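You operate a simulated robot arm through the tools that you are given. There is no shell and no other tool. Be economical: measure what you need, move in short steps, check, and stop when the job is done.

The job below is to be done with a simulated two-armed robot. You get a single attempt, and the scene is never put back.

TASK
On the top of the long steel bench, fold the blue cloth in half and then in half again.

Only the result counts: the job must be done as asked and must still hold three seconds after the hand-in. Knocking over, shifting, dropping, spilling or breaking anything else fails it. Flat cloth is picked up by pressing the open fingertips on it (5 to 10 N) and closing them slowly along it; thin cloth reads only 2 to 8 mm in the jaws.

THE ROBOT
Two 7-joint arms with two-finger parallel grippers on one trunk, on a base that drives. Base frame: it is fixed to the floor where the robot stands at the start and does not move with it; the origin is under the middle of the robot, x ahead of it, y to its left, z up; the surface under the hand at the start is at about z = 860. Readings come in mm, degrees, newtons and seconds.
The left shoulder is at the start at [80, 131, 947], the right one opposite. With the tool pointing down near the work surface each hand reaches from about 400 to 860 mm from the robot's upright axis, wherever it stands, measured 20 degrees to its own side. Places, roughly: blue cloth [600, 0, 900]; top of the long steel bench [600, -100, 900]. Payload 1.57 kg a hand.
The TCP of each hand is the grasp point between the finger pads, 30 mm short of the fingertips. In the tool frame z runs along the fingers and y along their closing line. Largest opening 110 mm; finger width 24, thickness 12; the body of the gripper, 48 by 112 mm, starts 78 mm behind the TCP.
Orientation is told as [roll, pitch, yaw] about the base's x, y, z axes, in that order, counted from this pose: with the fingers straight down and closing along the base's y, the tool's x points along the base's -x, its y along +y and its z along -z.

THE INTERFACE
- The arms move only by the tool jog_arm. It takes "left_steps", "right_steps" or both (then of equal length, played together; a hand with none holds still); each is a list of rows, each an object (a shift or turn left out is 0, a gripper value left out holds the last) with "hand": the gripper command, from -1 (fully open) to 1 (shut), values between in proportion; "delta_pos": the shift along the tool's x, y, z in mm, a list of three; "dr": the turn, a rotation vector about the tool's x, y, z in degrees, a list of three. In form: [{"hand": hand, "delta_pos": [x, y, z], "dr": [ax, ay, az]}, ...]. A call has 1 to 12 rows; each row shifts and turns the commanded pose from where the row before left it, along the tool's axes as they then stand. Each row takes 0.2 s and may step no farther than 50 mm and 8.6 degrees from the row before; otherwise, or with a gripper value out of range, the whole call is refused. Where a pose cannot be reached the arm comes as near as it can. A force on the tool above 40 N (or 10 N above the force at the start of the call, whichever is more), or a blocked arm, ends the call early, and 0.2 s more pass. Each finger travels about 108 mm/s and halts on what it meets, pressing with about 39 N; the grip force reading is that of the motor and also rises with nothing between the fingers. The clock runs only during rows and for 0.2 s after the last one: add rows that do not move to give the fingers time. It gives the time, the measured TCP pose, the force on the tool (base axes), the opening and the grip force at its end, in the units of the frame above (readings bear some noise), with the torque about the TCP (base axes, N m) and any sound that the robot's microphone picked up.
- Cameras (640 x 400 px; columns grow to the right, rows downward): "scene" is now at [-51.7, 7.9, 1422.8]; the picture's right is [0.09, -1.00, 0.00], its down [-0.56, -0.05, -0.83] and it looks along [0.82, 0.07, -0.56] (base axes); focal length 252 px, centre (320, 200). "left" rides on the left gripper at [70, -16, -141] in its tool frame; the picture's right is [0.23, 0.97, 0.00], its down [-0.86, 0.20, -0.48] and it looks along [-0.47, 0.11, 0.88] (tool axes); focal length 222 px, centre (320, 200). "right" rides on the right gripper at [70, 16, -141] in its tool frame; the picture's right is [-0.23, 0.97, 0.00], its down [-0.86, -0.20, -0.48] and it looks along [-0.47, -0.11, 0.88] (tool axes); focal length 222 px, centre (320, 200). There is no depth. A picture from a camera that has moved, and an enlarged one, comes with that camera's place and axes in the base frame and with its lens.
- grab_frame(camera): a new picture of that camera. The clock stands still meanwhile.
- base_move(legs): drives the robot by 1 to 6 legs, each [ahead, left, turn to the left] in mm, mm and degrees, along the robot's own axes; the way and the turn of a leg run together, so that a leg with both is an arc; at most 1500 mm and 180 degrees a leg. The arms and the cameras ride along, it lands a little off, and it stops where it bumps. It gives what a move gives.
- pan_tilt(pan, tilt): turns the head with the scene camera to pan (to the left, within 109 degrees either way) and tilt (down, from -29 to 69), counted from straight ahead of the robot. It gives what a move gives.
- close_up(camera, box): a new picture of the part [left, top, right, bottom] of that camera's present view, enlarged. The clock stands still meanwhile.
- job_done(): hands the job in; it is judged then, once.

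Go step by step. Nothing tells you exact positions but the pictures and the camera data: compare them with the known pose of the tool, close in by small moves and look again before you grip or let go. The budget is 120 turns and 100 pictures, counting those below and the enlarged ones. Unless the task says otherwise, let go and move clear before handing in, and close with one line.

The tools are called after "Request:" by a JSON object that holds its "name" and its "arguments". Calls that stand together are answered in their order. jog_arm: Moves the arms, as the interface text tells. Its arguments: {"type":"object","properties":{"left_steps":{"type":"array","items":{"type":"object","properties":{"hand":{"type":"number"},"delta_pos":{"type":"array","items":{"type":"number"}},"dr":{"type":"array","items":{"type":"number"}}}}},"right_steps":{"type":"array","items":{"type":"object","properties":{"hand":{"type":"number"},"delta_pos":{"type":"array","items":{"type":"number"}},"dr":{"type":"array","items":{"type":"number"}}}}}},"required":[]} The other tools are called the same way: base_move (legs) drives the base; pan_tilt (pan, tilt) turns the head that bears the scene camera; grab_frame (camera) takes a picture; close_up (camera, box) takes an enlarged picture of a part of a camera's view; job_done () hands the job in.

At the start:

```text
t: 0.0
left_ee_pos: [592.1, 309.2, 1030.9]
left_tool_rot: [0.0, 0.0, 0.0]
left_contact_force: [-1.0, 1.1, 0.0]
left_moment: [-0.03, 0.01, 0.01]
left_grip_width: 109.9
left_grasp_force: 0.2
right_ee_pos: [527.6, -230.2, 1007.6]
right_tool_rot: [0.0, 0.1, 0.1]
right_contact_force: [-0.4, 0.1, 0.1]
right_moment: [-0.01, -0.01, 0.01]
right_grip_width: 110.2
right_grasp_force: 0.1
robot x, y, heading: [1.7, -1.7, 0.1]
head pan, tilt: [5.2, 34.3]
```

scene: 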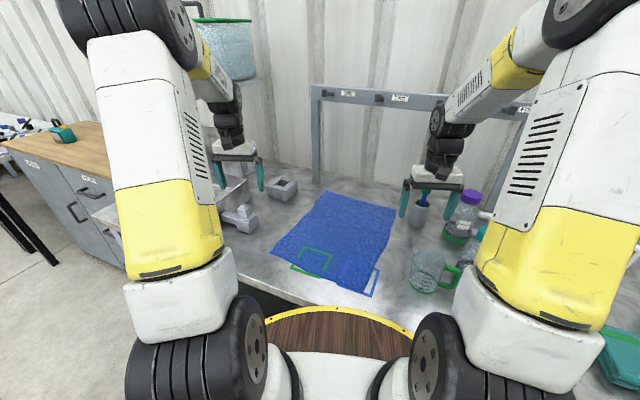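
right: 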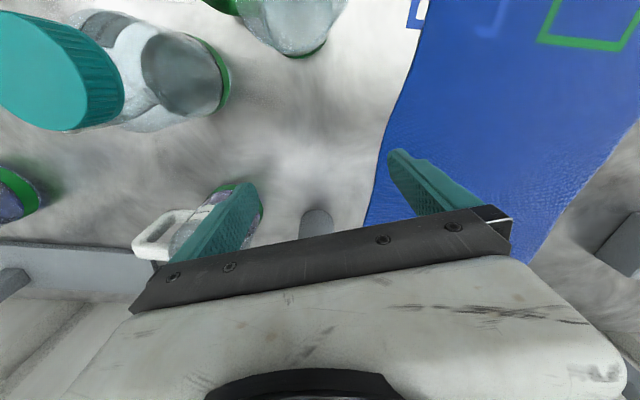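
left: 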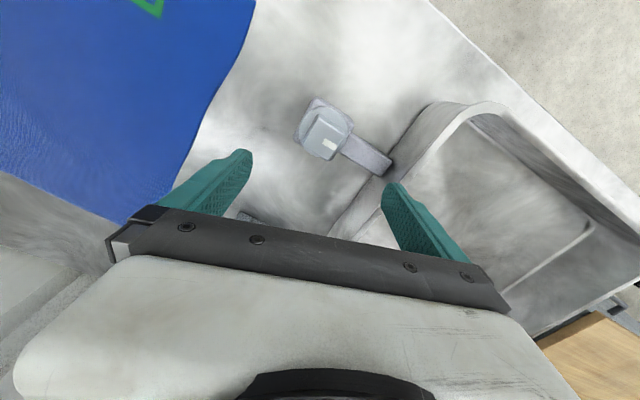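

I see the blue cloth on the bench between the two hands, with mugs and bottles to its right and fixtures to its left. I'll look closer to locate the corners.

Request:
{"name": "close_up", "arguments": {"camera": "scene", "box": [230, 160, 470, 310]}}

```text
2.67 times, centred on (350, 235) of scene
camera zoom: at [-51.7, 7.9, 1422.8], right [0.09, -1.0, 0.0], down [-0.56, -0.05, -0.83], along [0.82, 0.07, -0.56], focal length 673 px, centre (240, 107)
```

zoom: 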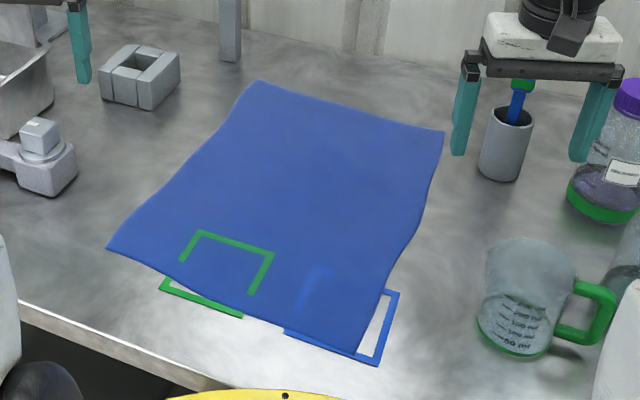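

The cloth is about 400 x 294 mm, with corners near (843,61), (732,-208), (471,206) and (358,-69), so it is turned about 21° to the robot. I want to line the robot up with it, so first I raise both hands and look around to the left.

Request:
{"name": "jog_arm", "arguments": {"left_steps": [{"delta_pos": [0, 0, -30]}, {"delta_pos": [0, 0, -30]}, {"delta_pos": [0, 0, -30]}], "right_steps": [{"delta_pos": [0, 0, -40]}, {"delta_pos": [0, 0, -40]}, {"delta_pos": [0, 0, -40]}]}}

Request:
{"name": "pan_tilt", "arguments": {"pan": 35, "tilt": 25}}

Request:
{"name": "grab_frame", "arguments": {"camera": "scene"}}

Request:
{"name": "pan_tilt", "arguments": {"pan": 0, "tilt": 50}}

Request:
{"name": "grab_frame", "arguments": {"camera": "scene"}}

```text
t: 0.8
left_ee_pos: [592.3, 307.3, 1121.1]
left_tool_rot: [0.0, 0.0, 0.0]
left_contact_force: [0.4, -0.1, -0.2]
left_moment: [0.03, 0.04, 0.0]
left_grip_width: 110.5
left_grasp_force: 0.0
right_ee_pos: [528.2, -229.7, 1126.6]
right_tool_rot: [0.0, 0.0, 0.0]
right_contact_force: [0.6, 0.0, -0.9]
right_moment: [-0.01, 0.0, -0.01]
right_grip_width: 109.9
right_grasp_force: 0.2
robot x, y, heading: [2.0, -3.5, -0.0]
head pan, tilt: [5.2, 34.3]
```

```text
t: 1.8
left_ee_pos: [593.0, 308.2, 1120.8]
left_tool_rot: [0.0, 0.1, 0.0]
left_contact_force: [-0.1, 0.3, -0.2]
left_moment: [0.01, 0.02, 0.02]
left_grip_width: 109.9
left_grasp_force: 0.0
right_ee_pos: [528.9, -229.7, 1126.2]
right_tool_rot: [-0.1, 0.0, 0.0]
right_contact_force: [0.5, 0.9, -0.2]
right_moment: [-0.01, 0.0, 0.0]
right_grip_width: 110.0
right_grasp_force: 0.0
robot x, y, heading: [-3.9, -3.1, -0.0]
head pan, tilt: [35.0, 25.0]
```

```text
95 pictures are left
camera scene: at [-64.2, 52.7, 1437.6], right [0.57, -0.82, 0.0], down [-0.35, -0.24, -0.91], along [0.74, 0.52, -0.42], focal length 252 px, centre (320, 200)
```

scene: 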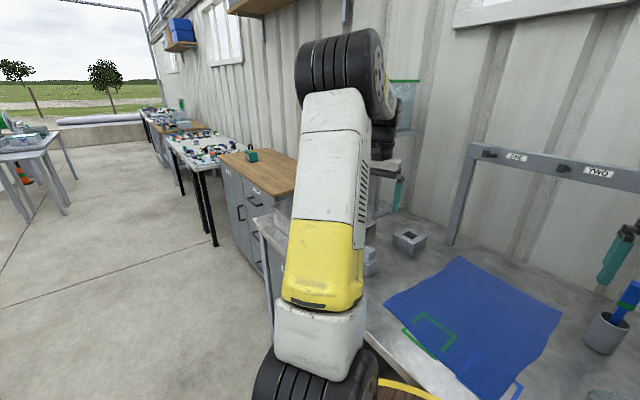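

```text
t: 2.8
left_ee_pos: [593.4, 307.7, 1120.2]
left_tool_rot: [0.0, -0.1, -0.1]
left_contact_force: [0.1, 0.1, 0.6]
left_moment: [0.07, -0.01, -0.02]
left_grip_width: 110.0
left_grasp_force: 0.1
right_ee_pos: [529.3, -229.5, 1126.9]
right_tool_rot: [0.1, -0.1, 0.1]
right_contact_force: [-0.3, 0.5, -0.2]
right_moment: [-0.01, -0.01, -0.03]
right_grip_width: 110.1
right_grasp_force: 0.1
robot x, y, heading: [-0.9, -2.1, 0.0]
head pan, tilt: [0.0, 50.0]
```

```text
94 pictures are left
camera scene: at [-62.7, 0.0, 1400.1], right [0.0, -1.0, 0.0], down [-0.77, 0.0, -0.64], along [0.64, 0.0, -0.77], focal length 252 px, centre (320, 200)
```

scene: 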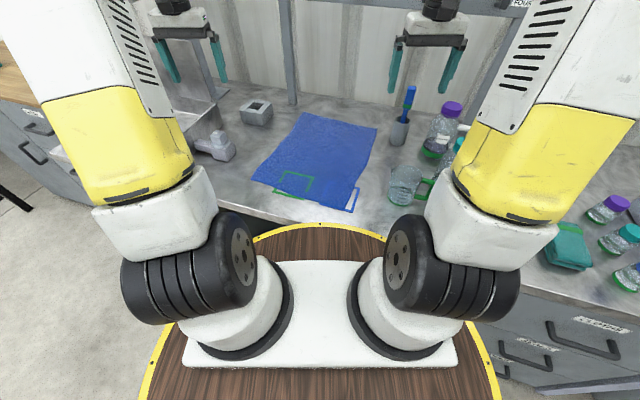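

A large beaker with a green rim seems to be up near the left arm, so before driving I check where it stands.

Request:
{"name": "pan_tilt", "arguments": {"pan": 20, "tilt": 15}}

Request:
{"name": "grab_frame", "arguments": {"camera": "scene"}}

Request:
{"name": "grab_frame", "arguments": {"camera": "left"}}

```text
t: 3.8
left_ee_pos: [593.1, 307.3, 1120.4]
left_tool_rot: [0.0, 0.0, 0.0]
left_contact_force: [0.1, -0.3, 0.4]
left_moment: [0.02, 0.0, -0.01]
left_grip_width: 109.7
left_grasp_force: 0.2
right_ee_pos: [529.4, -229.9, 1127.8]
right_tool_rot: [0.1, 0.0, 0.1]
right_contact_force: [0.0, 0.3, 0.3]
right_moment: [0.02, -0.01, 0.01]
right_grip_width: 110.0
right_grasp_force: 0.0
robot x, y, heading: [1.9, 1.9, -0.1]
head pan, tilt: [20.0, 15.0]
```

```text
93 pictures are left
camera scene: at [-51.9, 31.8, 1453.7], right [0.34, -0.94, 0.0], down [-0.24, -0.09, -0.97], along [0.91, 0.33, -0.26], focal length 252 px, centre (320, 200)
```

scene: 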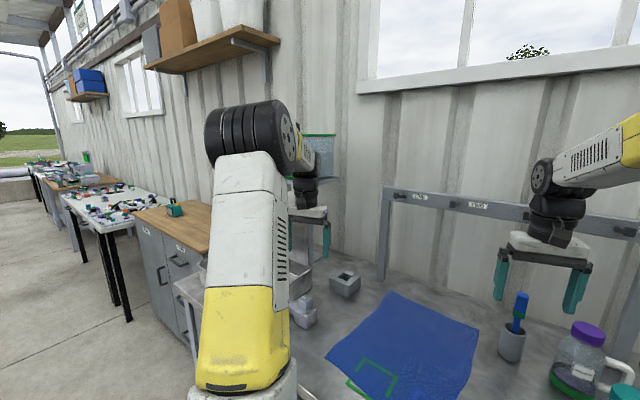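

```text
92 pictures are left
camera left: at [523.9, 291.1, 1262.1], right [-0.23, 0.97, 0.0], down [0.86, 0.2, 0.48], along [0.47, 0.11, -0.88], focal length 222 px, centre (320, 200)
```

left: 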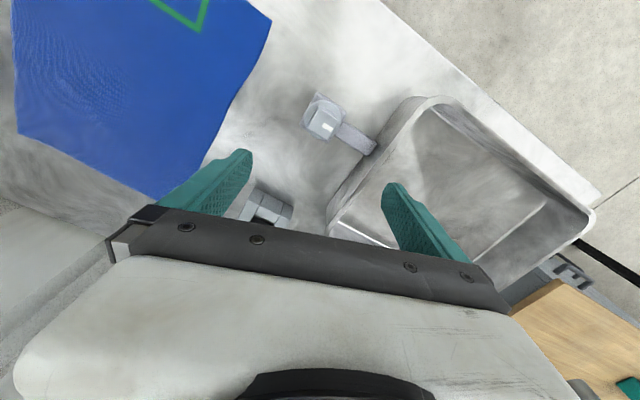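

Request:
{"name": "close_up", "arguments": {"camera": "scene", "box": [260, 110, 380, 185]}}

Request:
{"name": "pan_tilt", "arguments": {"pan": -20, "tilt": 15}}

Request:
{"name": "grab_frame", "arguments": {"camera": "scene"}}

```text
5.33 times, centred on (320, 148) of scene
camera zoom: at [-51.9, 31.8, 1453.7], right [0.34, -0.94, 0.0], down [-0.24, -0.09, -0.97], along [0.91, 0.33, -0.26], focal length 1346 px, centre (320, 480)
```

zoom: 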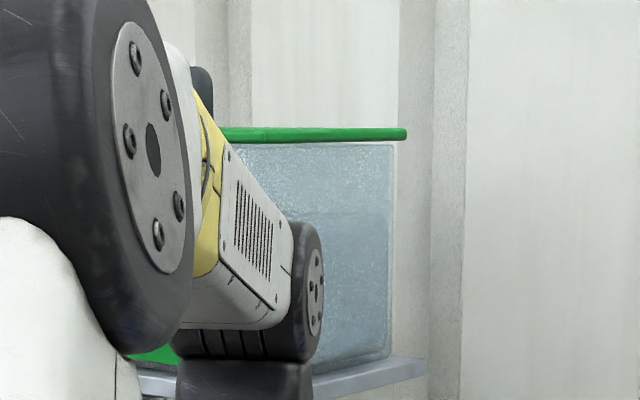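

```text
t: 4.8
left_ee_pos: [593.3, 308.1, 1120.5]
left_tool_rot: [0.0, 0.0, -0.1]
left_contact_force: [0.3, 0.4, -0.1]
left_moment: [0.01, -0.01, 0.0]
left_grip_width: 109.9
left_grasp_force: 0.1
right_ee_pos: [528.2, -229.9, 1126.2]
right_tool_rot: [-0.1, 0.0, -0.2]
right_contact_force: [-0.4, -0.4, -0.2]
right_moment: [0.04, 0.0, 0.01]
right_grip_width: 110.2
right_grasp_force: 0.0
robot x, y, heading: [1.0, -0.4, -0.1]
head pan, tilt: [-20.0, 15.0]
```

```text
90 pictures are left
camera scene: at [-51.9, -32.0, 1453.8], right [-0.34, -0.94, 0.0], down [-0.24, 0.09, -0.97], along [0.91, -0.33, -0.26], focal length 252 px, centre (320, 200)
```

scene: 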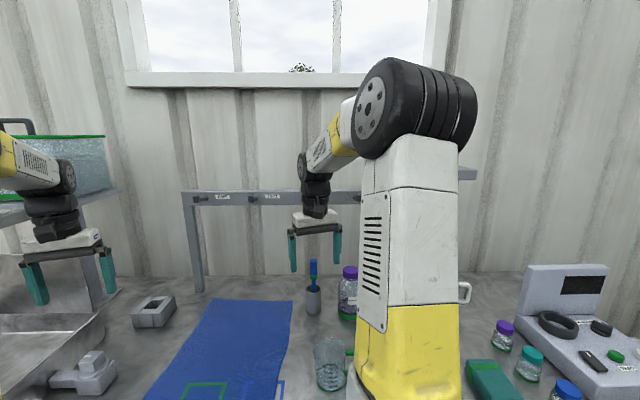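

The beaker is a water tank on a stand at the back left (about x≥850, y≥330), and a gantry stands right behind the cloth's far edge. I pull the left hand inward, then square the robot to the cloth: turn right 21.5°, then shift left.

Request:
{"name": "jog_arm", "arguments": {"left_steps": [{"delta_pos": [20, -35, 0]}, {"delta_pos": [25, -40, 0]}, {"delta_pos": [25, -40, 0]}, {"delta_pos": [20, -35, 0]}]}}

Request:
{"name": "base_move", "arguments": {"legs": [[0, 0, -21.5], [-40, 218, 0]]}}

Request:
{"name": "pan_tilt", "arguments": {"pan": 0, "tilt": 45}}

Request:
{"name": "grab_frame", "arguments": {"camera": "scene"}}

```text
t: 5.8
left_ee_pos: [503.2, 158.8, 1120.7]
left_tool_rot: [0.1, 0.0, 0.2]
left_contact_force: [0.5, 0.5, -0.1]
left_moment: [-0.02, 0.0, -0.03]
left_grip_width: 109.9
left_grasp_force: 0.0
right_ee_pos: [529.6, -228.9, 1126.5]
right_tool_rot: [0.0, 0.0, 0.0]
right_contact_force: [0.3, 0.0, -0.2]
right_moment: [-0.06, 0.01, -0.01]
right_grip_width: 109.8
right_grasp_force: 0.1
robot x, y, heading: [3.5, 2.4, 0.0]
head pan, tilt: [-20.0, 15.0]
```

```text
t: 8.7
left_ee_pos: [569.2, 180.1, 1121.2]
left_tool_rot: [0.0, 0.0, -21.5]
left_contact_force: [-0.4, 0.1, 0.2]
left_moment: [0.02, -0.03, 0.03]
left_grip_width: 109.9
left_grasp_force: 0.1
right_ee_pos: [449.9, -191.2, 1126.9]
right_tool_rot: [0.0, 0.0, -21.5]
right_contact_force: [0.0, -0.1, 1.0]
right_moment: [0.01, 0.01, -0.01]
right_grip_width: 110.1
right_grasp_force: 0.2
robot x, y, heading: [43.3, 214.9, -21.7]
head pan, tilt: [-20.0, 15.0]
```

```text
t: 9.6
left_ee_pos: [569.3, 181.4, 1121.8]
left_tool_rot: [0.0, 0.1, -21.6]
left_contact_force: [-0.4, -0.5, -0.3]
left_moment: [0.0, 0.01, 0.0]
left_grip_width: 110.3
left_grasp_force: 0.1
right_ee_pos: [448.3, -191.4, 1126.6]
right_tool_rot: [-0.1, -0.1, -21.6]
right_contact_force: [-0.2, -0.7, -0.9]
right_moment: [0.03, 0.03, -0.01]
right_grip_width: 110.2
right_grasp_force: 0.1
robot x, y, heading: [43.5, 219.9, -21.6]
head pan, tilt: [0.0, 45.0]
```

```text
89 pictures are left
camera scene: at [-11.1, 239.2, 1407.1], right [-0.37, -0.93, 0.0], down [-0.66, 0.26, -0.71], along [0.66, -0.26, -0.71], focal length 252 px, centre (320, 200)
```

scene: 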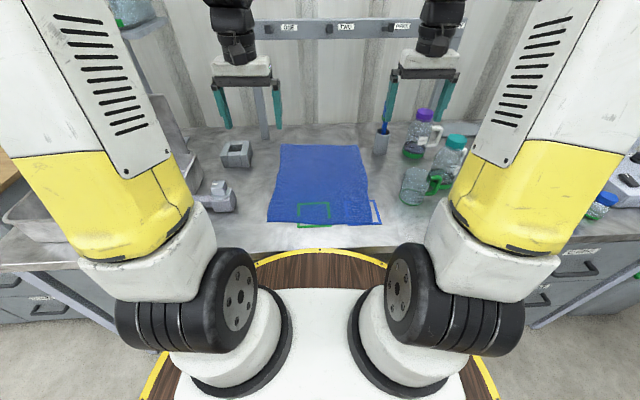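

Request:
{"name": "close_up", "arguments": {"camera": "scene", "box": [240, 130, 400, 230]}}

Request:
{"name": "grab_frame", "arguments": {"camera": "left"}}

Request:
{"name": "grab_frame", "arguments": {"camera": "right"}}

```text
4.00 times, centred on (320, 180) of scene
camera zoom: at [-11.1, 239.2, 1407.1], right [-0.37, -0.93, 0.0], down [-0.66, 0.26, -0.71], along [0.66, -0.26, -0.71], focal length 1010 px, centre (320, 280)
```

zoom: 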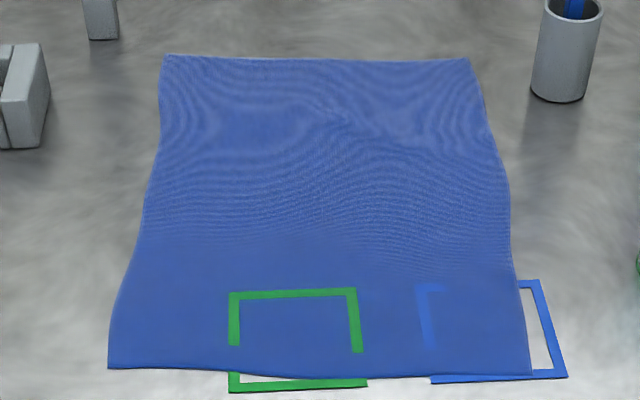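

```text
87 pictures are left
camera left: at [499.2, 190.5, 1262.4], right [0.15, 0.99, 0.0], down [0.87, -0.13, 0.48], along [0.47, -0.07, -0.88], focal length 222 px, centre (320, 200)
```

left: 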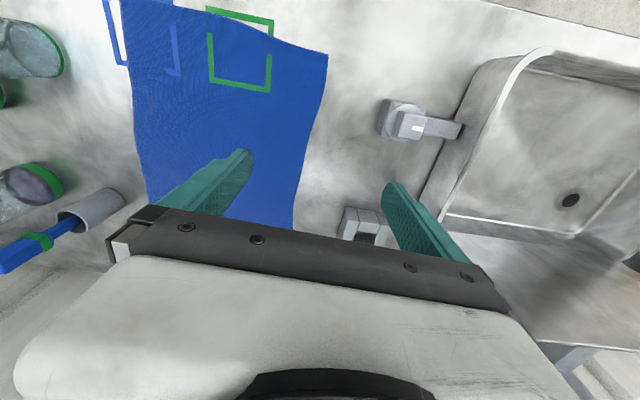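

```text
86 pictures are left
camera right: at [390.3, -150.0, 1268.8], right [0.57, 0.82, 0.0], down [0.72, -0.5, 0.48], along [0.39, -0.27, -0.88], focal length 222 px, centre (320, 200)
```

right: 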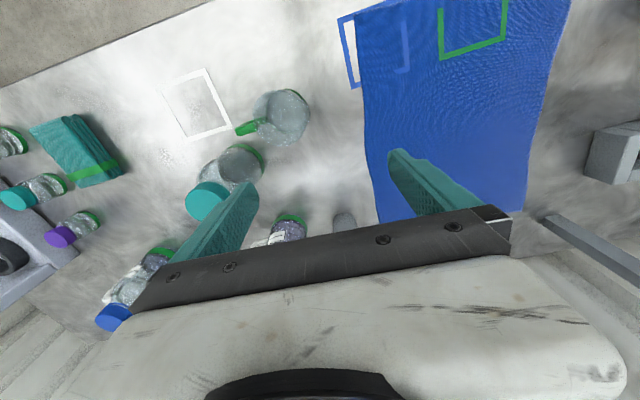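

The robot is now square to the cloth, which in the robot's own frame spans x 396..795 and y ±149. I bring both hands over the near corners at x≈412, y≈±114, still above the cloth.

Request:
{"name": "jog_arm", "arguments": {"left_steps": [{"delta_pos": [30, -15, 0], "hand": 0.18}, {"delta_pos": [30, -15, 0]}, {"delta_pos": [29, -14, 0]}, {"delta_pos": [0, 0, 45]}, {"delta_pos": [0, 0, 45]}, {"delta_pos": [0, 0, 45]}, {"delta_pos": [0, 0, 40]}, {}], "right_steps": [{"delta_pos": [39, 39, 0], "hand": 0.18}, {"delta_pos": [39, 39, 0]}, {"delta_pos": [40, 38, 0]}, {"delta_pos": [0, 0, 45]}, {"delta_pos": [0, 0, 45]}, {"delta_pos": [0, 0, 45]}, {"delta_pos": [0, 0, 45]}, {}]}}

Request:
{"name": "close_up", "arguments": {"camera": "scene", "box": [240, 130, 400, 230]}}

Request:
{"name": "grab_frame", "arguments": {"camera": "left"}}

Request:
{"name": "grab_frame", "arguments": {"camera": "right"}}

```text
refused: row 1 steps farther than a row can; nothing moved
```

```text
4.00 times, centred on (320, 180) of scene
camera zoom: at [-11.1, 239.2, 1407.1], right [-0.37, -0.93, 0.0], down [-0.66, 0.26, -0.71], along [0.66, -0.26, -0.71], focal length 1010 px, centre (320, 280)
```

zoom: 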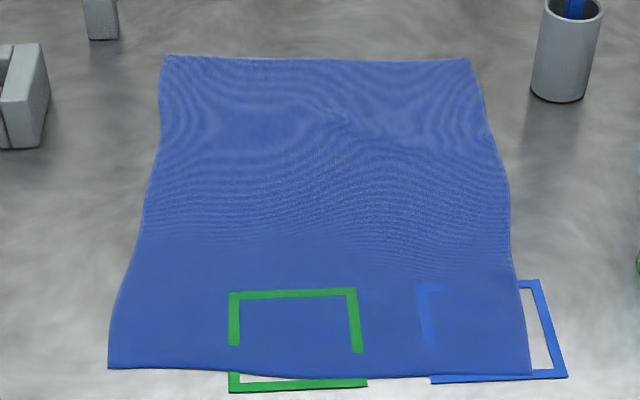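

```text
84 pictures are left
camera left: at [499.2, 190.5, 1262.4], right [0.15, 0.99, 0.0], down [0.87, -0.13, 0.48], along [0.47, -0.07, -0.88], focal length 222 px, centre (320, 200)
```

left: 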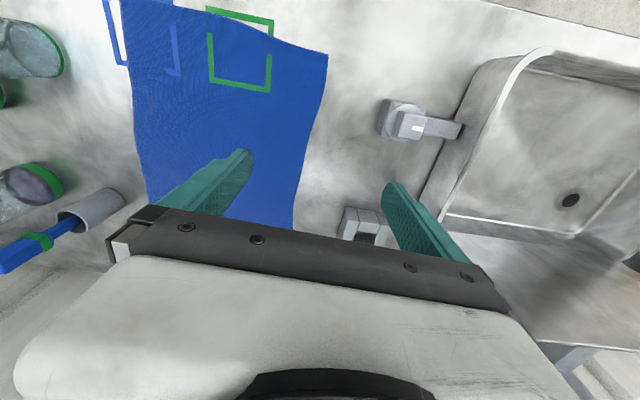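

```text
83 pictures are left
camera right: at [390.3, -150.0, 1268.8], right [0.57, 0.82, 0.0], down [0.72, -0.5, 0.48], along [0.39, -0.27, -0.88], focal length 222 px, centre (320, 200)
```

right: 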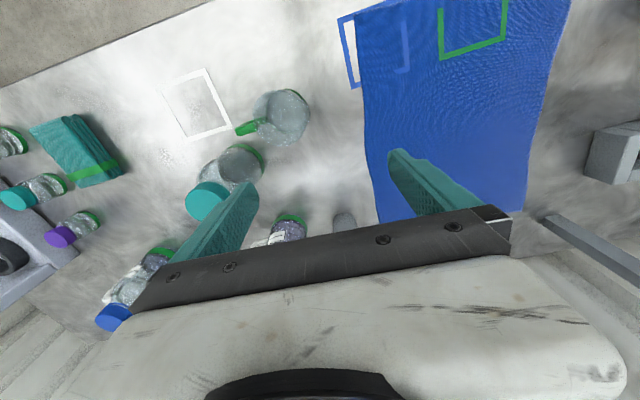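

The row steps were too long, since 39 and 39 combined exceed 50 mm. I repeat the same approach with smaller rows.

Request:
{"name": "jog_arm", "arguments": {"left_steps": [{"delta_pos": [22, -11, 0], "hand": 0.18}, {"delta_pos": [22, -11, 0]}, {"delta_pos": [22, -11, 0]}, {"delta_pos": [23, -11, 0]}, {"delta_pos": [0, 0, 40]}, {"delta_pos": [0, 0, 40]}, {"delta_pos": [0, 0, 40]}, {"delta_pos": [0, 0, 40]}, {"delta_pos": [0, 0, 15]}, {}], "right_steps": [{"delta_pos": [29, 29, 0], "hand": 0.18}, {"delta_pos": [30, 29, 0]}, {"delta_pos": [30, 29, 0]}, {"delta_pos": [29, 29, 0]}, {"delta_pos": [0, 0, 40]}, {"delta_pos": [0, 0, 40]}, {"delta_pos": [0, 0, 40]}, {"delta_pos": [0, 0, 40]}, {"delta_pos": [0, 0, 20]}, {}]}}

Request:
{"name": "close_up", "arguments": {"camera": "scene", "box": [240, 130, 400, 230]}}

Request:
{"name": "grab_frame", "arguments": {"camera": "left"}}

Request:
{"name": "grab_frame", "arguments": {"camera": "right"}}

```text
t: 11.8
left_ee_pos: [470.7, 173.0, 945.4]
left_tool_rot: [0.0, -0.1, -21.6]
left_contact_force: [0.2, -0.4, 2.1]
left_moment: [0.01, -0.04, 0.0]
left_grip_width: 44.7
left_grasp_force: 0.0
right_ee_pos: [382.2, -36.9, 946.4]
right_tool_rot: [0.0, 0.1, -21.7]
right_contact_force: [0.7, 0.7, 0.0]
right_moment: [0.04, 0.02, 0.02]
right_grip_width: 45.3
right_grasp_force: 0.1
robot x, y, heading: [46.4, 218.1, -21.8]
head pan, tilt: [0.0, 45.0]
```

```text
4.00 times, centred on (320, 180) of scene
camera zoom: at [-11.2, 239.3, 1407.0], right [-0.37, -0.93, 0.0], down [-0.66, 0.26, -0.71], along [0.66, -0.26, -0.71], focal length 1010 px, centre (320, 280)
```

zoom: 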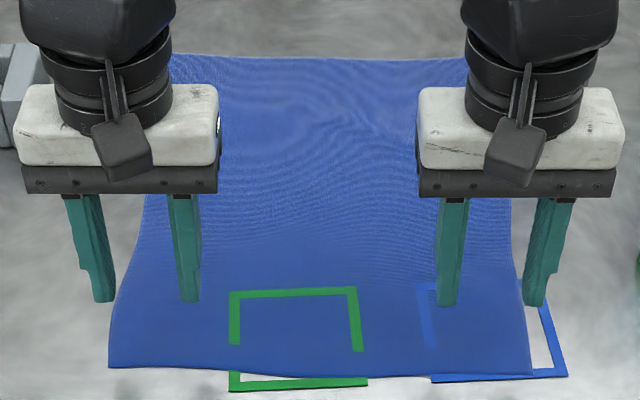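

```text
81 pictures are left
camera left: at [400.9, 182.0, 1086.9], right [0.15, 0.99, 0.0], down [0.87, -0.13, 0.48], along [0.47, -0.07, -0.88], focal length 222 px, centre (320, 200)
```

left: 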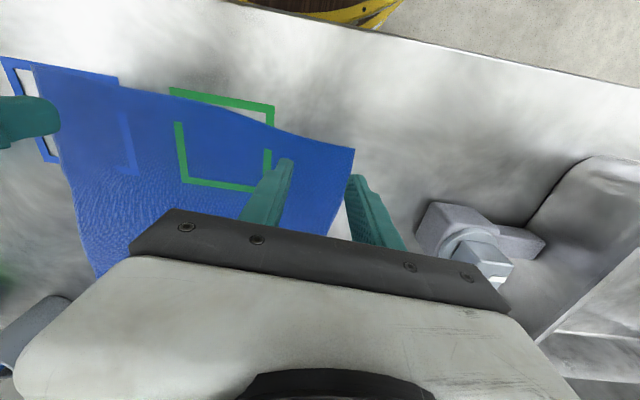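

```text
80 pictures are left
camera right: at [323.3, 2.7, 1088.2], right [0.57, 0.82, 0.0], down [0.72, -0.5, 0.48], along [0.39, -0.27, -0.88], focal length 222 px, centre (320, 200)
```

right: 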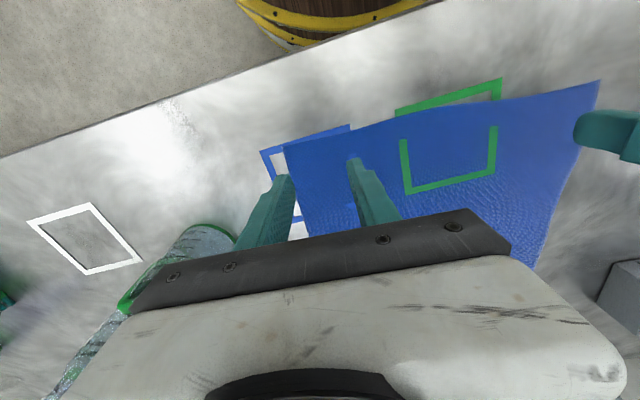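

Finger tips are at x≈415, with the outer fingers right at the cloth's side edges. I shift both hands 8 mm inward, narrow the fingers a little and go down close to the cloth.

Request:
{"name": "jog_arm", "arguments": {"left_steps": [{"delta_pos": [0, -9, 10], "hand": 0.25}, {"delta_pos": [0, 0, 20]}, {"delta_pos": [0, 0, 15]}, {"delta_pos": [0, 0, 5]}, {}], "right_steps": [{"delta_pos": [0, 9, 10], "hand": 0.25}, {"delta_pos": [0, 0, 20]}, {"delta_pos": [0, 0, 15]}, {"delta_pos": [0, 0, 5]}, {}]}}

Request:
{"name": "close_up", "arguments": {"camera": "scene", "box": [240, 150, 400, 250]}}

```text
t: 13.0
left_ee_pos: [466.7, 163.7, 895.8]
left_tool_rot: [0.0, -0.1, -21.7]
left_contact_force: [-0.7, 0.0, 0.1]
left_moment: [0.0, 0.01, -0.05]
left_grip_width: 41.3
left_grasp_force: 0.0
right_ee_pos: [387.0, -32.2, 896.4]
right_tool_rot: [0.0, 0.0, -21.6]
right_contact_force: [0.6, 1.1, 0.0]
right_moment: [0.0, 0.01, 0.02]
right_grip_width: 41.3
right_grasp_force: 0.3
robot x, y, heading: [45.8, 219.5, -21.4]
head pan, tilt: [0.0, 45.0]
```

```text
4.00 times, centred on (320, 200) of scene
camera zoom: at [-11.1, 239.3, 1407.0], right [-0.37, -0.93, 0.0], down [-0.66, 0.26, -0.71], along [0.66, -0.26, -0.71], focal length 1010 px, centre (320, 200)
```

zoom: 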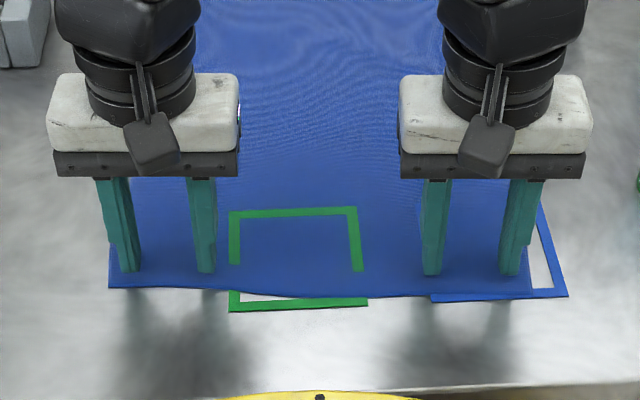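

Both finger pairs are over the cloth just inside the near edge and not yet touching. I press down in small steps.

Request:
{"name": "jog_arm", "arguments": {"left_steps": [{"delta_pos": [0, 0, 2]}, {"delta_pos": [0, 0, 2]}, {}], "right_steps": [{"delta_pos": [0, 0, 2]}, {"delta_pos": [0, 0, 2]}, {}]}}

```text
t: 13.8
left_ee_pos: [467.4, 164.1, 892.8]
left_tool_rot: [0.0, -0.1, -21.6]
left_contact_force: [-0.2, -0.4, 1.2]
left_moment: [-0.01, -0.01, -0.01]
left_grip_width: 41.3
left_grasp_force: 0.1
right_ee_pos: [387.1, -31.3, 892.4]
right_tool_rot: [0.1, 0.0, -21.7]
right_contact_force: [-0.2, 0.7, 0.2]
right_moment: [0.01, 0.03, -0.02]
right_grip_width: 41.4
right_grasp_force: 0.0
robot x, y, heading: [45.3, 220.5, -21.7]
head pan, tilt: [0.0, 45.0]
```

Request:
{"name": "jog_arm", "arguments": {"left_steps": [{"delta_pos": [0, 0, 2]}, {}], "right_steps": [{"delta_pos": [0, 0, 2]}, {}]}}

```text
t: 14.4
left_ee_pos: [467.5, 164.2, 892.0]
left_tool_rot: [0.0, -0.2, -21.5]
left_contact_force: [-1.3, 1.5, 11.7]
left_moment: [0.05, 0.07, -0.01]
left_grip_width: 41.2
left_grasp_force: 0.0
right_ee_pos: [386.8, -30.8, 891.9]
right_tool_rot: [0.0, -0.2, -21.6]
right_contact_force: [-0.4, -0.9, 4.7]
right_moment: [-0.01, 0.03, -0.05]
right_grip_width: 41.3
right_grasp_force: 0.0
robot x, y, heading: [44.4, 220.4, -21.7]
head pan, tilt: [0.0, 45.0]
stopped in row 2 (left hand): the force on the tool passed its limit at 42 N (the readings are from after the stop); the commanded pose is now the measured one
```

Both hands now press on the cloth at about 12 N left and 5 N right. I ease the left slightly, press the right a bit more, and close slowly.

Request:
{"name": "jog_arm", "arguments": {"left_steps": [{"delta_pos": [0, 0, -0.3], "hand": 0.32}, {"hand": 0.4}, {"hand": 0.48}, {"hand": 0.56}, {"hand": 0.64}, {"hand": 0.72}, {"hand": 0.8}, {"hand": 0.88}, {"hand": 0.95}, {"hand": 1}, {}, {}], "right_steps": [{"delta_pos": [0, 0, 0.3], "hand": 0.32}, {"hand": 0.4}, {"hand": 0.48}, {"hand": 0.56}, {"hand": 0.64}, {"hand": 0.72}, {"hand": 0.8}, {"hand": 0.88}, {"hand": 0.95}, {"hand": 1}, {}, {}]}}

Request:
{"name": "close_up", "arguments": {"camera": "scene", "box": [240, 150, 400, 250]}}

```text
t: 17.0
left_ee_pos: [467.6, 163.3, 891.7]
left_tool_rot: [0.0, -0.2, -21.5]
left_contact_force: [0.9, 0.8, 6.9]
left_moment: [0.01, 0.0, 0.0]
left_grip_width: 0.2
left_grasp_force: 21.3
right_ee_pos: [386.0, -31.5, 892.2]
right_tool_rot: [-0.1, -0.3, -21.6]
right_contact_force: [1.3, 0.1, 32.3]
right_moment: [-0.03, 0.14, 0.0]
right_grip_width: 2.1
right_grasp_force: 23.6
robot x, y, heading: [42.8, 217.9, -21.5]
head pan, tilt: [0.0, 45.0]
```

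```text
4.00 times, centred on (320, 200) of scene
camera zoom: at [-11.8, 239.6, 1407.0], right [-0.37, -0.93, 0.0], down [-0.66, 0.26, -0.71], along [0.66, -0.26, -0.71], focal length 1010 px, centre (320, 200)
```

zoom: 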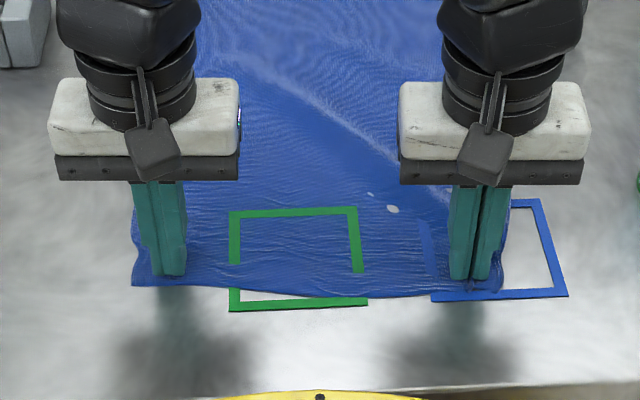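

The right hand holds cloth (2.1 mm), but the left slipped closed (0.2 mm). I ease the right slightly and re-open the left for a second, firmer press.

Request:
{"name": "jog_arm", "arguments": {"left_steps": [{"delta_pos": [0, 0, -4]}, {"hand": 0.3}, {}, {}, {"delta_pos": [0, 0, 3]}, {"delta_pos": [0, 0, 1]}, {"delta_pos": [0, 0, 0.7]}, {}], "right_steps": [{"delta_pos": [0, 0, -1]}, {}, {}, {}, {}, {}, {}, {}]}}

```text
t: 18.8
left_ee_pos: [468.0, 164.1, 892.3]
left_tool_rot: [0.0, -0.2, -21.7]
left_contact_force: [-1.5, 1.5, 22.9]
left_moment: [0.03, 0.18, 0.0]
left_grip_width: 38.6
left_grasp_force: 0.1
right_ee_pos: [386.7, -29.9, 892.0]
right_tool_rot: [0.1, -0.2, -21.5]
right_contact_force: [-0.1, 0.0, 0.8]
right_moment: [-0.02, 0.0, -0.01]
right_grip_width: 1.7
right_grasp_force: 23.3
robot x, y, heading: [42.8, 217.5, -21.6]
head pan, tilt: [0.0, 45.0]
```

Request:
{"name": "jog_arm", "arguments": {"left_steps": [{"delta_pos": [0, 0, -0.4]}, {"hand": 0.37}, {"hand": 0.44}, {"hand": 0.51}, {"hand": 0.58}, {}]}}

```text
t: 20.2
left_ee_pos: [468.0, 163.2, 891.9]
left_tool_rot: [0.0, -0.2, -21.5]
left_contact_force: [-1.9, -4.6, 23.2]
left_moment: [-0.23, 0.2, 0.05]
left_grip_width: 25.7
left_grasp_force: 1.0
right_ee_pos: [386.0, -30.8, 892.5]
right_tool_rot: [0.1, -0.2, -21.6]
right_contact_force: [0.8, 3.9, 0.4]
right_moment: [0.14, -0.07, -0.03]
right_grip_width: 2.0
right_grasp_force: 23.6
robot x, y, heading: [40.0, 219.9, -21.4]
head pan, tilt: [0.0, 45.0]
```

Request:
{"name": "jog_arm", "arguments": {"left_steps": [{"delta_pos": [0, 0, -0.6], "hand": 0.62}, {"hand": 0.68}, {"hand": 0.74}, {"hand": 0.8}, {"hand": 0.86}, {"hand": 0.92}, {"hand": 1}, {}, {}]}}

Request:
{"name": "close_up", "arguments": {"camera": "scene", "box": [240, 150, 400, 250]}}

```text
t: 22.2
left_ee_pos: [468.1, 163.2, 891.6]
left_tool_rot: [0.0, -0.3, -21.6]
left_contact_force: [-0.5, -0.7, 6.1]
left_moment: [0.01, 0.03, -0.02]
left_grip_width: 0.0
left_grasp_force: 20.9
right_ee_pos: [386.3, -31.3, 892.2]
right_tool_rot: [0.0, 0.0, -21.6]
right_contact_force: [-0.4, 0.5, 0.3]
right_moment: [0.0, 0.0, -0.01]
right_grip_width: 2.2
right_grasp_force: 24.0
robot x, y, heading: [44.3, 219.0, -21.4]
head pan, tilt: [0.0, 45.0]
```

```text
4.00 times, centred on (320, 200) of scene
camera zoom: at [-11.3, 239.3, 1407.0], right [-0.37, -0.93, 0.0], down [-0.66, 0.26, -0.71], along [0.66, -0.26, -0.71], focal length 1010 px, centre (320, 200)
```

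zoom: 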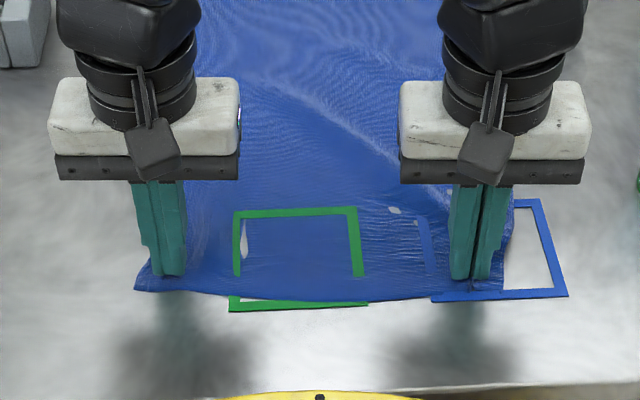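

The left slipped again after I eased the pressure. I try once more with steady pressure, checking it part way.

Request:
{"name": "jog_arm", "arguments": {"left_steps": [{"delta_pos": [0, 0, -5]}, {"hand": 0.35}, {}, {"delta_pos": [-5, -3, 0]}, {"delta_pos": [0, 0, 4]}, {"delta_pos": [0, 0, 1]}, {"delta_pos": [0, 0, 0.4]}, {}]}}

Request:
{"name": "jog_arm", "arguments": {"left_steps": [{"hand": 0.4}, {"hand": 0.45}, {"hand": 0.5}, {"hand": 0.55}]}}

```text
t: 24.0
left_ee_pos: [471.9, 158.4, 892.5]
left_tool_rot: [0.1, -0.2, -21.6]
left_contact_force: [1.0, 1.8, 17.3]
left_moment: [0.13, 0.06, -0.03]
left_grip_width: 35.9
left_grasp_force: 0.1
right_ee_pos: [386.3, -30.2, 892.6]
right_tool_rot: [0.1, -0.1, -21.6]
right_contact_force: [0.0, 0.2, 1.2]
right_moment: [-0.04, 0.01, 0.0]
right_grip_width: 1.9
right_grasp_force: 23.2
robot x, y, heading: [40.8, 218.6, -21.5]
head pan, tilt: [0.0, 45.0]
```

```text
t: 25.0
left_ee_pos: [470.6, 159.2, 890.9]
left_tool_rot: [0.0, -0.1, -21.6]
left_contact_force: [0.4, -0.8, 24.0]
left_moment: [0.07, 0.1, 0.02]
left_grip_width: 24.2
left_grasp_force: 0.1
right_ee_pos: [387.0, -31.6, 893.3]
right_tool_rot: [0.0, -0.1, -21.6]
right_contact_force: [-0.6, 1.9, 0.3]
right_moment: [0.04, -0.04, -0.01]
right_grip_width: 1.8
right_grasp_force: 23.5
robot x, y, heading: [44.9, 219.2, -21.5]
head pan, tilt: [0.0, 45.0]
```

Request:
{"name": "jog_arm", "arguments": {"left_steps": [{"hand": 0.6}, {"hand": 0.65}, {"hand": 0.7}, {"hand": 0.75}, {"hand": 0.8}, {"hand": 0.85}, {"hand": 0.9}, {"hand": 0.95}, {"hand": 1}, {}]}}

Request:
{"name": "close_up", "arguments": {"camera": "scene", "box": [240, 150, 400, 250]}}

```text
t: 27.2
left_ee_pos: [471.1, 158.5, 890.6]
left_tool_rot: [0.0, -0.2, -21.6]
left_contact_force: [-0.9, -1.0, 33.7]
left_moment: [0.01, 0.12, 0.03]
left_grip_width: 0.0
left_grasp_force: 21.9
right_ee_pos: [385.0, -30.6, 892.0]
right_tool_rot: [0.0, -0.1, -21.6]
right_contact_force: [0.7, 2.2, 0.8]
right_moment: [0.03, -0.01, 0.01]
right_grip_width: 1.8
right_grasp_force: 23.5
robot x, y, heading: [43.2, 217.4, -21.6]
head pan, tilt: [0.0, 45.0]
```

```text
4.00 times, centred on (320, 200) of scene
camera zoom: at [-11.8, 239.4, 1407.0], right [-0.37, -0.93, 0.0], down [-0.66, 0.26, -0.71], along [0.66, -0.26, -0.71], focal length 1010 px, centre (320, 200)
```

zoom: 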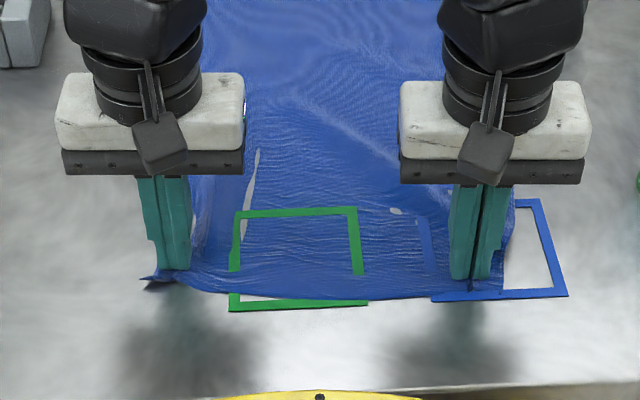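

Request:
{"name": "jog_arm", "arguments": {"left_steps": [{"delta_pos": [0, 0, -5]}, {"delta_pos": [0, 0, -5]}, {}]}}

Request:
{"name": "close_up", "arguments": {"camera": "scene", "box": [240, 170, 320, 220]}}

Request:
{"name": "grab_frame", "arguments": {"camera": "left"}}

```text
t: 28.0
left_ee_pos: [471.2, 159.3, 901.1]
left_tool_rot: [0.0, -0.2, -21.6]
left_contact_force: [-0.5, -0.7, -1.0]
left_moment: [-0.04, 0.01, 0.01]
left_grip_width: 0.3
left_grasp_force: 21.3
right_ee_pos: [386.6, -30.7, 891.3]
right_tool_rot: [0.1, -0.1, -21.7]
right_contact_force: [0.4, -0.3, 1.4]
right_moment: [0.01, 0.01, -0.03]
right_grip_width: 1.7
right_grasp_force: 23.4
robot x, y, heading: [44.1, 219.8, -21.4]
head pan, tilt: [0.0, 45.0]
```

```text
8.00 times, centred on (280, 195) of scene
camera zoom: at [-11.2, 239.3, 1407.0], right [-0.37, -0.93, 0.0], down [-0.66, 0.26, -0.71], along [0.66, -0.26, -0.71], focal length 2019 px, centre (640, 240)
```

zoom: 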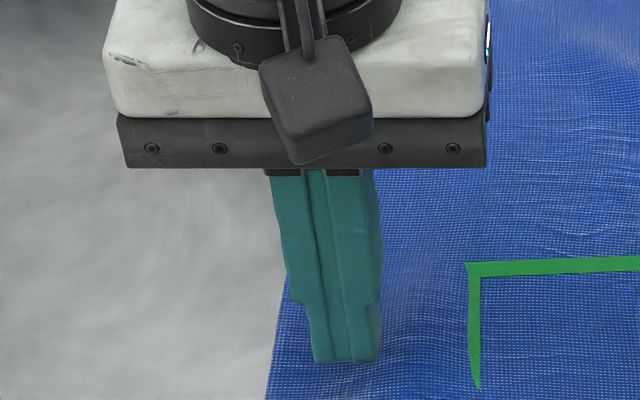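

```text
74 pictures are left
camera left: at [400.8, 169.0, 1042.4], right [0.15, 0.99, 0.0], down [0.87, -0.13, 0.48], along [0.47, -0.07, -0.88], focal length 222 px, centre (320, 200)
```

left: 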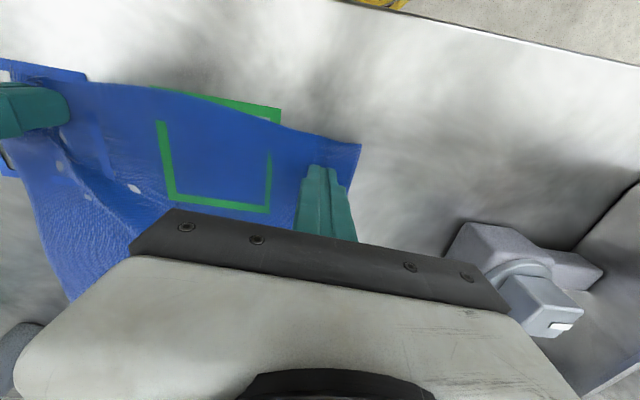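

The left corner sprang back flat and no cloth is held. I move 14 mm further in and press more gently this time.

Request:
{"name": "jog_arm", "arguments": {"left_steps": [{"hand": 0.3, "delta_pos": [2, -14, 0]}, {}, {}, {"delta_pos": [0, 0, 5]}, {"delta_pos": [0, 0, 3]}, {"delta_pos": [0, 0, 0.7]}, {}]}}

```text
t: 29.6
left_ee_pos: [464.5, 145.8, 892.1]
left_tool_rot: [0.0, -0.2, -21.6]
left_contact_force: [0.0, -0.1, 0.0]
left_moment: [0.02, 0.01, 0.01]
left_grip_width: 38.3
left_grasp_force: 0.0
right_ee_pos: [386.9, -30.8, 892.4]
right_tool_rot: [0.0, -0.1, -21.6]
right_contact_force: [-0.3, 0.2, 1.4]
right_moment: [-0.01, 0.0, -0.02]
right_grip_width: 2.1
right_grasp_force: 23.6
robot x, y, heading: [38.7, 216.7, -21.3]
head pan, tilt: [0.0, 45.0]
```

Request:
{"name": "jog_arm", "arguments": {"left_steps": [{"delta_pos": [0, 0, 0.4]}, {}]}}

```text
t: 30.2
left_ee_pos: [464.8, 146.9, 892.4]
left_tool_rot: [0.0, -0.2, -21.5]
left_contact_force: [0.3, -0.1, 1.2]
left_moment: [-0.01, 0.01, -0.03]
left_grip_width: 38.3
left_grasp_force: 0.0
right_ee_pos: [386.1, -30.6, 892.8]
right_tool_rot: [-0.1, -0.1, -21.6]
right_contact_force: [-0.6, 0.3, 1.6]
right_moment: [-0.04, 0.0, 0.0]
right_grip_width: 1.8
right_grasp_force: 23.7
robot x, y, heading: [42.2, 215.3, -21.4]
head pan, tilt: [0.0, 45.0]
```

Request:
{"name": "jog_arm", "arguments": {"left_steps": [{"delta_pos": [0, 0, 0.4]}, {}]}}

```text
t: 30.8
left_ee_pos: [464.4, 146.3, 892.5]
left_tool_rot: [-0.1, -0.2, -21.5]
left_contact_force: [0.6, 0.4, 1.9]
left_moment: [0.0, -0.02, 0.03]
left_grip_width: 38.3
left_grasp_force: 0.1
right_ee_pos: [385.6, -30.3, 892.4]
right_tool_rot: [0.0, 0.0, -21.6]
right_contact_force: [-0.6, -0.3, 1.1]
right_moment: [0.0, 0.01, 0.0]
right_grip_width: 2.0
right_grasp_force: 23.7
robot x, y, heading: [38.6, 222.7, -21.5]
head pan, tilt: [0.0, 45.0]
```

Request:
{"name": "jog_arm", "arguments": {"left_steps": [{"delta_pos": [0, 0, 0.3]}, {}]}}

```text
t: 31.4
left_ee_pos: [463.9, 147.2, 892.1]
left_tool_rot: [0.0, -0.2, -21.6]
left_contact_force: [-0.8, 0.6, 7.9]
left_moment: [0.13, 0.02, 0.04]
left_grip_width: 38.4
left_grasp_force: 0.0
right_ee_pos: [386.5, -30.9, 892.5]
right_tool_rot: [-0.1, -0.2, -21.6]
right_contact_force: [-0.8, 0.2, 0.2]
right_moment: [0.0, -0.01, -0.03]
right_grip_width: 2.0
right_grasp_force: 24.1
robot x, y, heading: [43.2, 218.4, -21.7]
head pan, tilt: [0.0, 45.0]
```

Now at 8 N, in the right range. I close slowly, with no change in height.

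Request:
{"name": "jog_arm", "arguments": {"left_steps": [{"hand": 0.35}, {"hand": 0.4}, {"hand": 0.45}, {"hand": 0.5}, {"hand": 0.55}, {"hand": 0.6}]}}

Request:
{"name": "close_up", "arguments": {"camera": "scene", "box": [240, 170, 320, 220]}}

```text
t: 32.8
left_ee_pos: [463.8, 146.6, 892.6]
left_tool_rot: [0.1, -0.2, -21.6]
left_contact_force: [-0.6, 0.4, 10.5]
left_moment: [0.07, -0.02, 0.0]
left_grip_width: 21.6
left_grasp_force: 0.0
right_ee_pos: [386.4, -30.4, 892.2]
right_tool_rot: [0.0, -0.2, -21.6]
right_contact_force: [-0.4, -0.1, 0.5]
right_moment: [0.02, 0.0, -0.03]
right_grip_width: 1.9
right_grasp_force: 23.3
robot x, y, heading: [45.1, 218.9, -21.9]
head pan, tilt: [0.0, 45.0]
```

```text
8.00 times, centred on (280, 195) of scene
camera zoom: at [-11.4, 239.3, 1407.0], right [-0.37, -0.93, 0.0], down [-0.66, 0.26, -0.71], along [0.66, -0.26, -0.71], focal length 2019 px, centre (640, 240)
```

zoom: 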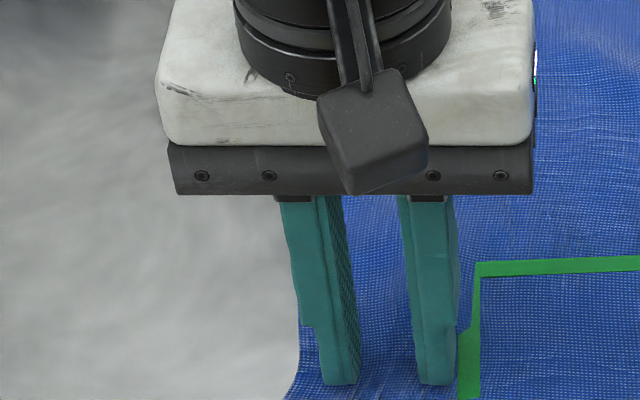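

Request:
{"name": "jog_arm", "arguments": {"left_steps": [{"hand": 0.64}, {"hand": 0.68}, {"hand": 0.72}, {"hand": 0.76}, {"hand": 0.8}, {"hand": 0.84}, {"hand": 0.88}, {"hand": 0.92}, {"hand": 0.96}, {"hand": 1}, {}, {}]}}

Request:
{"name": "close_up", "arguments": {"camera": "scene", "box": [240, 150, 400, 250]}}

```text
t: 35.4
left_ee_pos: [463.9, 145.9, 891.4]
left_tool_rot: [-0.1, -0.2, -21.6]
left_contact_force: [1.3, 2.2, 11.1]
left_moment: [0.1, 0.0, -0.05]
left_grip_width: 0.0
left_grasp_force: 21.6
right_ee_pos: [386.6, -31.9, 891.8]
right_tool_rot: [0.0, -0.1, -21.6]
right_contact_force: [0.0, 0.0, 1.2]
right_moment: [-0.05, 0.0, 0.0]
right_grip_width: 2.0
right_grasp_force: 23.6
robot x, y, heading: [40.4, 217.4, -21.8]
head pan, tilt: [0.0, 45.0]
```

```text
4.00 times, centred on (320, 200) of scene
camera zoom: at [-11.4, 239.4, 1407.0], right [-0.37, -0.93, 0.0], down [-0.66, 0.26, -0.71], along [0.66, -0.26, -0.71], focal length 1010 px, centre (320, 200)
```

zoom: 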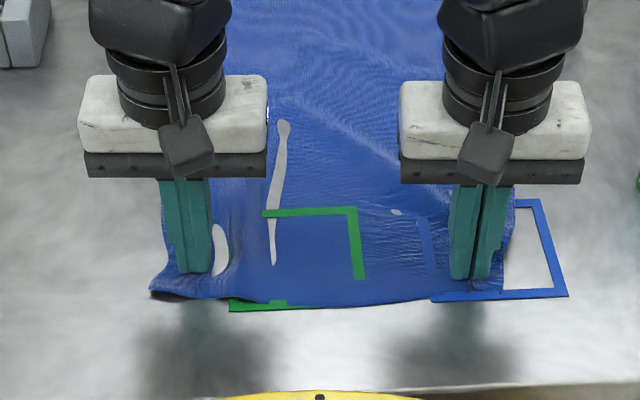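

Still empty on the left. I lift, open wider so that more cloth gathers, and look before pressing again.

Request:
{"name": "jog_arm", "arguments": {"left_steps": [{"delta_pos": [0, 0, -8]}, {"hand": -0.2}, {}, {}]}}

Request:
{"name": "close_up", "arguments": {"camera": "scene", "box": [240, 150, 400, 250]}}

```text
t: 36.4
left_ee_pos: [463.9, 147.1, 900.3]
left_tool_rot: [0.0, -0.3, -21.7]
left_contact_force: [-0.9, -0.6, 0.0]
left_moment: [0.02, -0.01, 0.02]
left_grip_width: 65.9
left_grasp_force: 0.1
right_ee_pos: [385.3, -30.5, 891.4]
right_tool_rot: [0.0, 0.0, -21.6]
right_contact_force: [0.1, 0.2, 0.9]
right_moment: [0.0, -0.01, -0.02]
right_grip_width: 2.0
right_grasp_force: 23.6
robot x, y, heading: [42.3, 216.7, -21.5]
head pan, tilt: [0.0, 45.0]
```

```text
4.00 times, centred on (320, 200) of scene
camera zoom: at [-11.2, 239.3, 1407.0], right [-0.37, -0.93, 0.0], down [-0.66, 0.26, -0.71], along [0.66, -0.26, -0.71], focal length 1010 px, centre (320, 200)
```

zoom: 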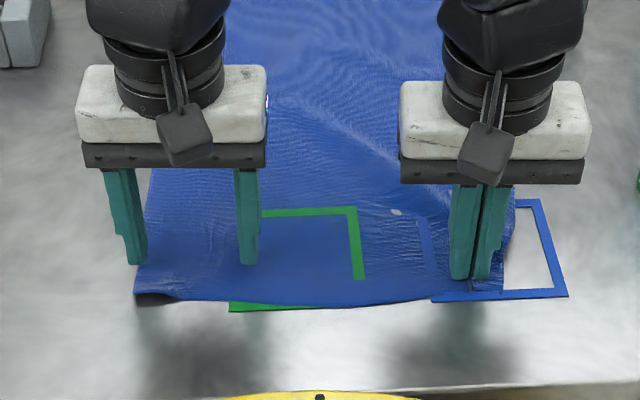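

Request:
{"name": "jog_arm", "arguments": {"left_steps": [{"delta_pos": [0, -18, 0]}, {"delta_pos": [0, 0, 4]}, {"delta_pos": [0, 0, 3]}, {"delta_pos": [0, 0, 1.2]}, {}]}}

```text
t: 37.6
left_ee_pos: [457.1, 129.6, 892.3]
left_tool_rot: [0.0, -0.2, -21.6]
left_contact_force: [-1.9, 0.8, 13.9]
left_moment: [0.44, -0.03, 0.04]
left_grip_width: 66.0
left_grasp_force: 0.0
right_ee_pos: [387.6, -31.0, 892.2]
right_tool_rot: [0.1, -0.1, -21.6]
right_contact_force: [-0.2, 0.4, 0.3]
right_moment: [-0.01, -0.01, -0.01]
right_grip_width: 2.0
right_grasp_force: 23.7
robot x, y, heading: [45.6, 222.3, -21.7]
head pan, tilt: [0.0, 45.0]
```

All the load sits on the outer finger. I roll the hand slightly to even the pressure.

Request:
{"name": "jog_arm", "arguments": {"left_steps": [{"dr": [-0.6, 0, 0]}, {}]}}

```text
t: 38.2
left_ee_pos: [457.3, 128.4, 891.7]
left_tool_rot: [0.5, -0.2, -21.6]
left_contact_force: [-2.6, 0.7, 23.3]
left_moment: [-0.7, 0.6, -0.07]
left_grip_width: 65.8
left_grasp_force: 0.6
right_ee_pos: [386.5, -31.2, 892.4]
right_tool_rot: [0.0, -0.2, -21.6]
right_contact_force: [-0.3, -1.1, -0.1]
right_moment: [-0.02, -0.03, 0.02]
right_grip_width: 1.8
right_grasp_force: 23.3
robot x, y, heading: [43.9, 221.7, -21.9]
head pan, tilt: [0.0, 45.0]
```

Request:
{"name": "jog_arm", "arguments": {"left_steps": [{"dr": [0.25, 0, 0], "delta_pos": [0, 0, -0.2]}, {}]}}

```text
t: 38.8
left_ee_pos: [458.1, 128.4, 891.8]
left_tool_rot: [0.2, -0.2, -21.6]
left_contact_force: [-1.0, 0.0, 15.0]
left_moment: [-0.39, 0.32, -0.03]
left_grip_width: 66.2
left_grasp_force: 0.0
right_ee_pos: [386.3, -30.8, 892.4]
right_tool_rot: [0.0, -0.2, -21.6]
right_contact_force: [0.1, -0.3, 1.3]
right_moment: [-0.01, 0.02, 0.01]
right_grip_width: 1.8
right_grasp_force: 23.7
robot x, y, heading: [42.6, 214.5, -21.5]
head pan, tilt: [0.0, 45.0]
```

Request:
{"name": "jog_arm", "arguments": {"left_steps": [{"dr": [0.18, 0, 0], "delta_pos": [0, 0, 0.1]}, {}]}}

```text
t: 39.4
left_ee_pos: [457.9, 129.5, 892.4]
left_tool_rot: [0.3, -0.2, -21.6]
left_contact_force: [-0.5, -2.0, 12.3]
left_moment: [-0.03, 0.12, -0.04]
left_grip_width: 66.3
left_grasp_force: 0.1
right_ee_pos: [387.3, -31.0, 892.5]
right_tool_rot: [0.0, -0.1, -21.6]
right_contact_force: [0.1, 0.0, 0.8]
right_moment: [0.01, 0.01, -0.04]
right_grip_width: 2.1
right_grasp_force: 23.4
robot x, y, heading: [43.1, 218.7, -21.6]
head pan, tilt: [0.0, 45.0]
```

Balanced now at 12 N. I close slowly from this wide opening.

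Request:
{"name": "jog_arm", "arguments": {"left_steps": [{"hand": -0.14}, {"hand": -0.08}, {"hand": -0.02}, {"hand": 0.04}, {"hand": 0.1}, {"hand": 0.16}, {"hand": 0.22}, {"hand": 0.28}, {"hand": 0.34}, {"hand": 0.4}]}}

```text
t: 41.6
left_ee_pos: [457.8, 129.9, 892.3]
left_tool_rot: [0.2, -0.2, -21.6]
left_contact_force: [0.0, -2.7, 16.2]
left_moment: [-0.28, 0.25, 0.06]
left_grip_width: 34.9
left_grasp_force: 1.6
right_ee_pos: [386.6, -31.2, 892.3]
right_tool_rot: [0.0, 0.0, -21.6]
right_contact_force: [1.2, 4.2, 1.4]
right_moment: [0.16, -0.07, 0.05]
right_grip_width: 1.7
right_grasp_force: 23.5
robot x, y, heading: [41.9, 215.9, -21.4]
head pan, tilt: [0.0, 45.0]
```

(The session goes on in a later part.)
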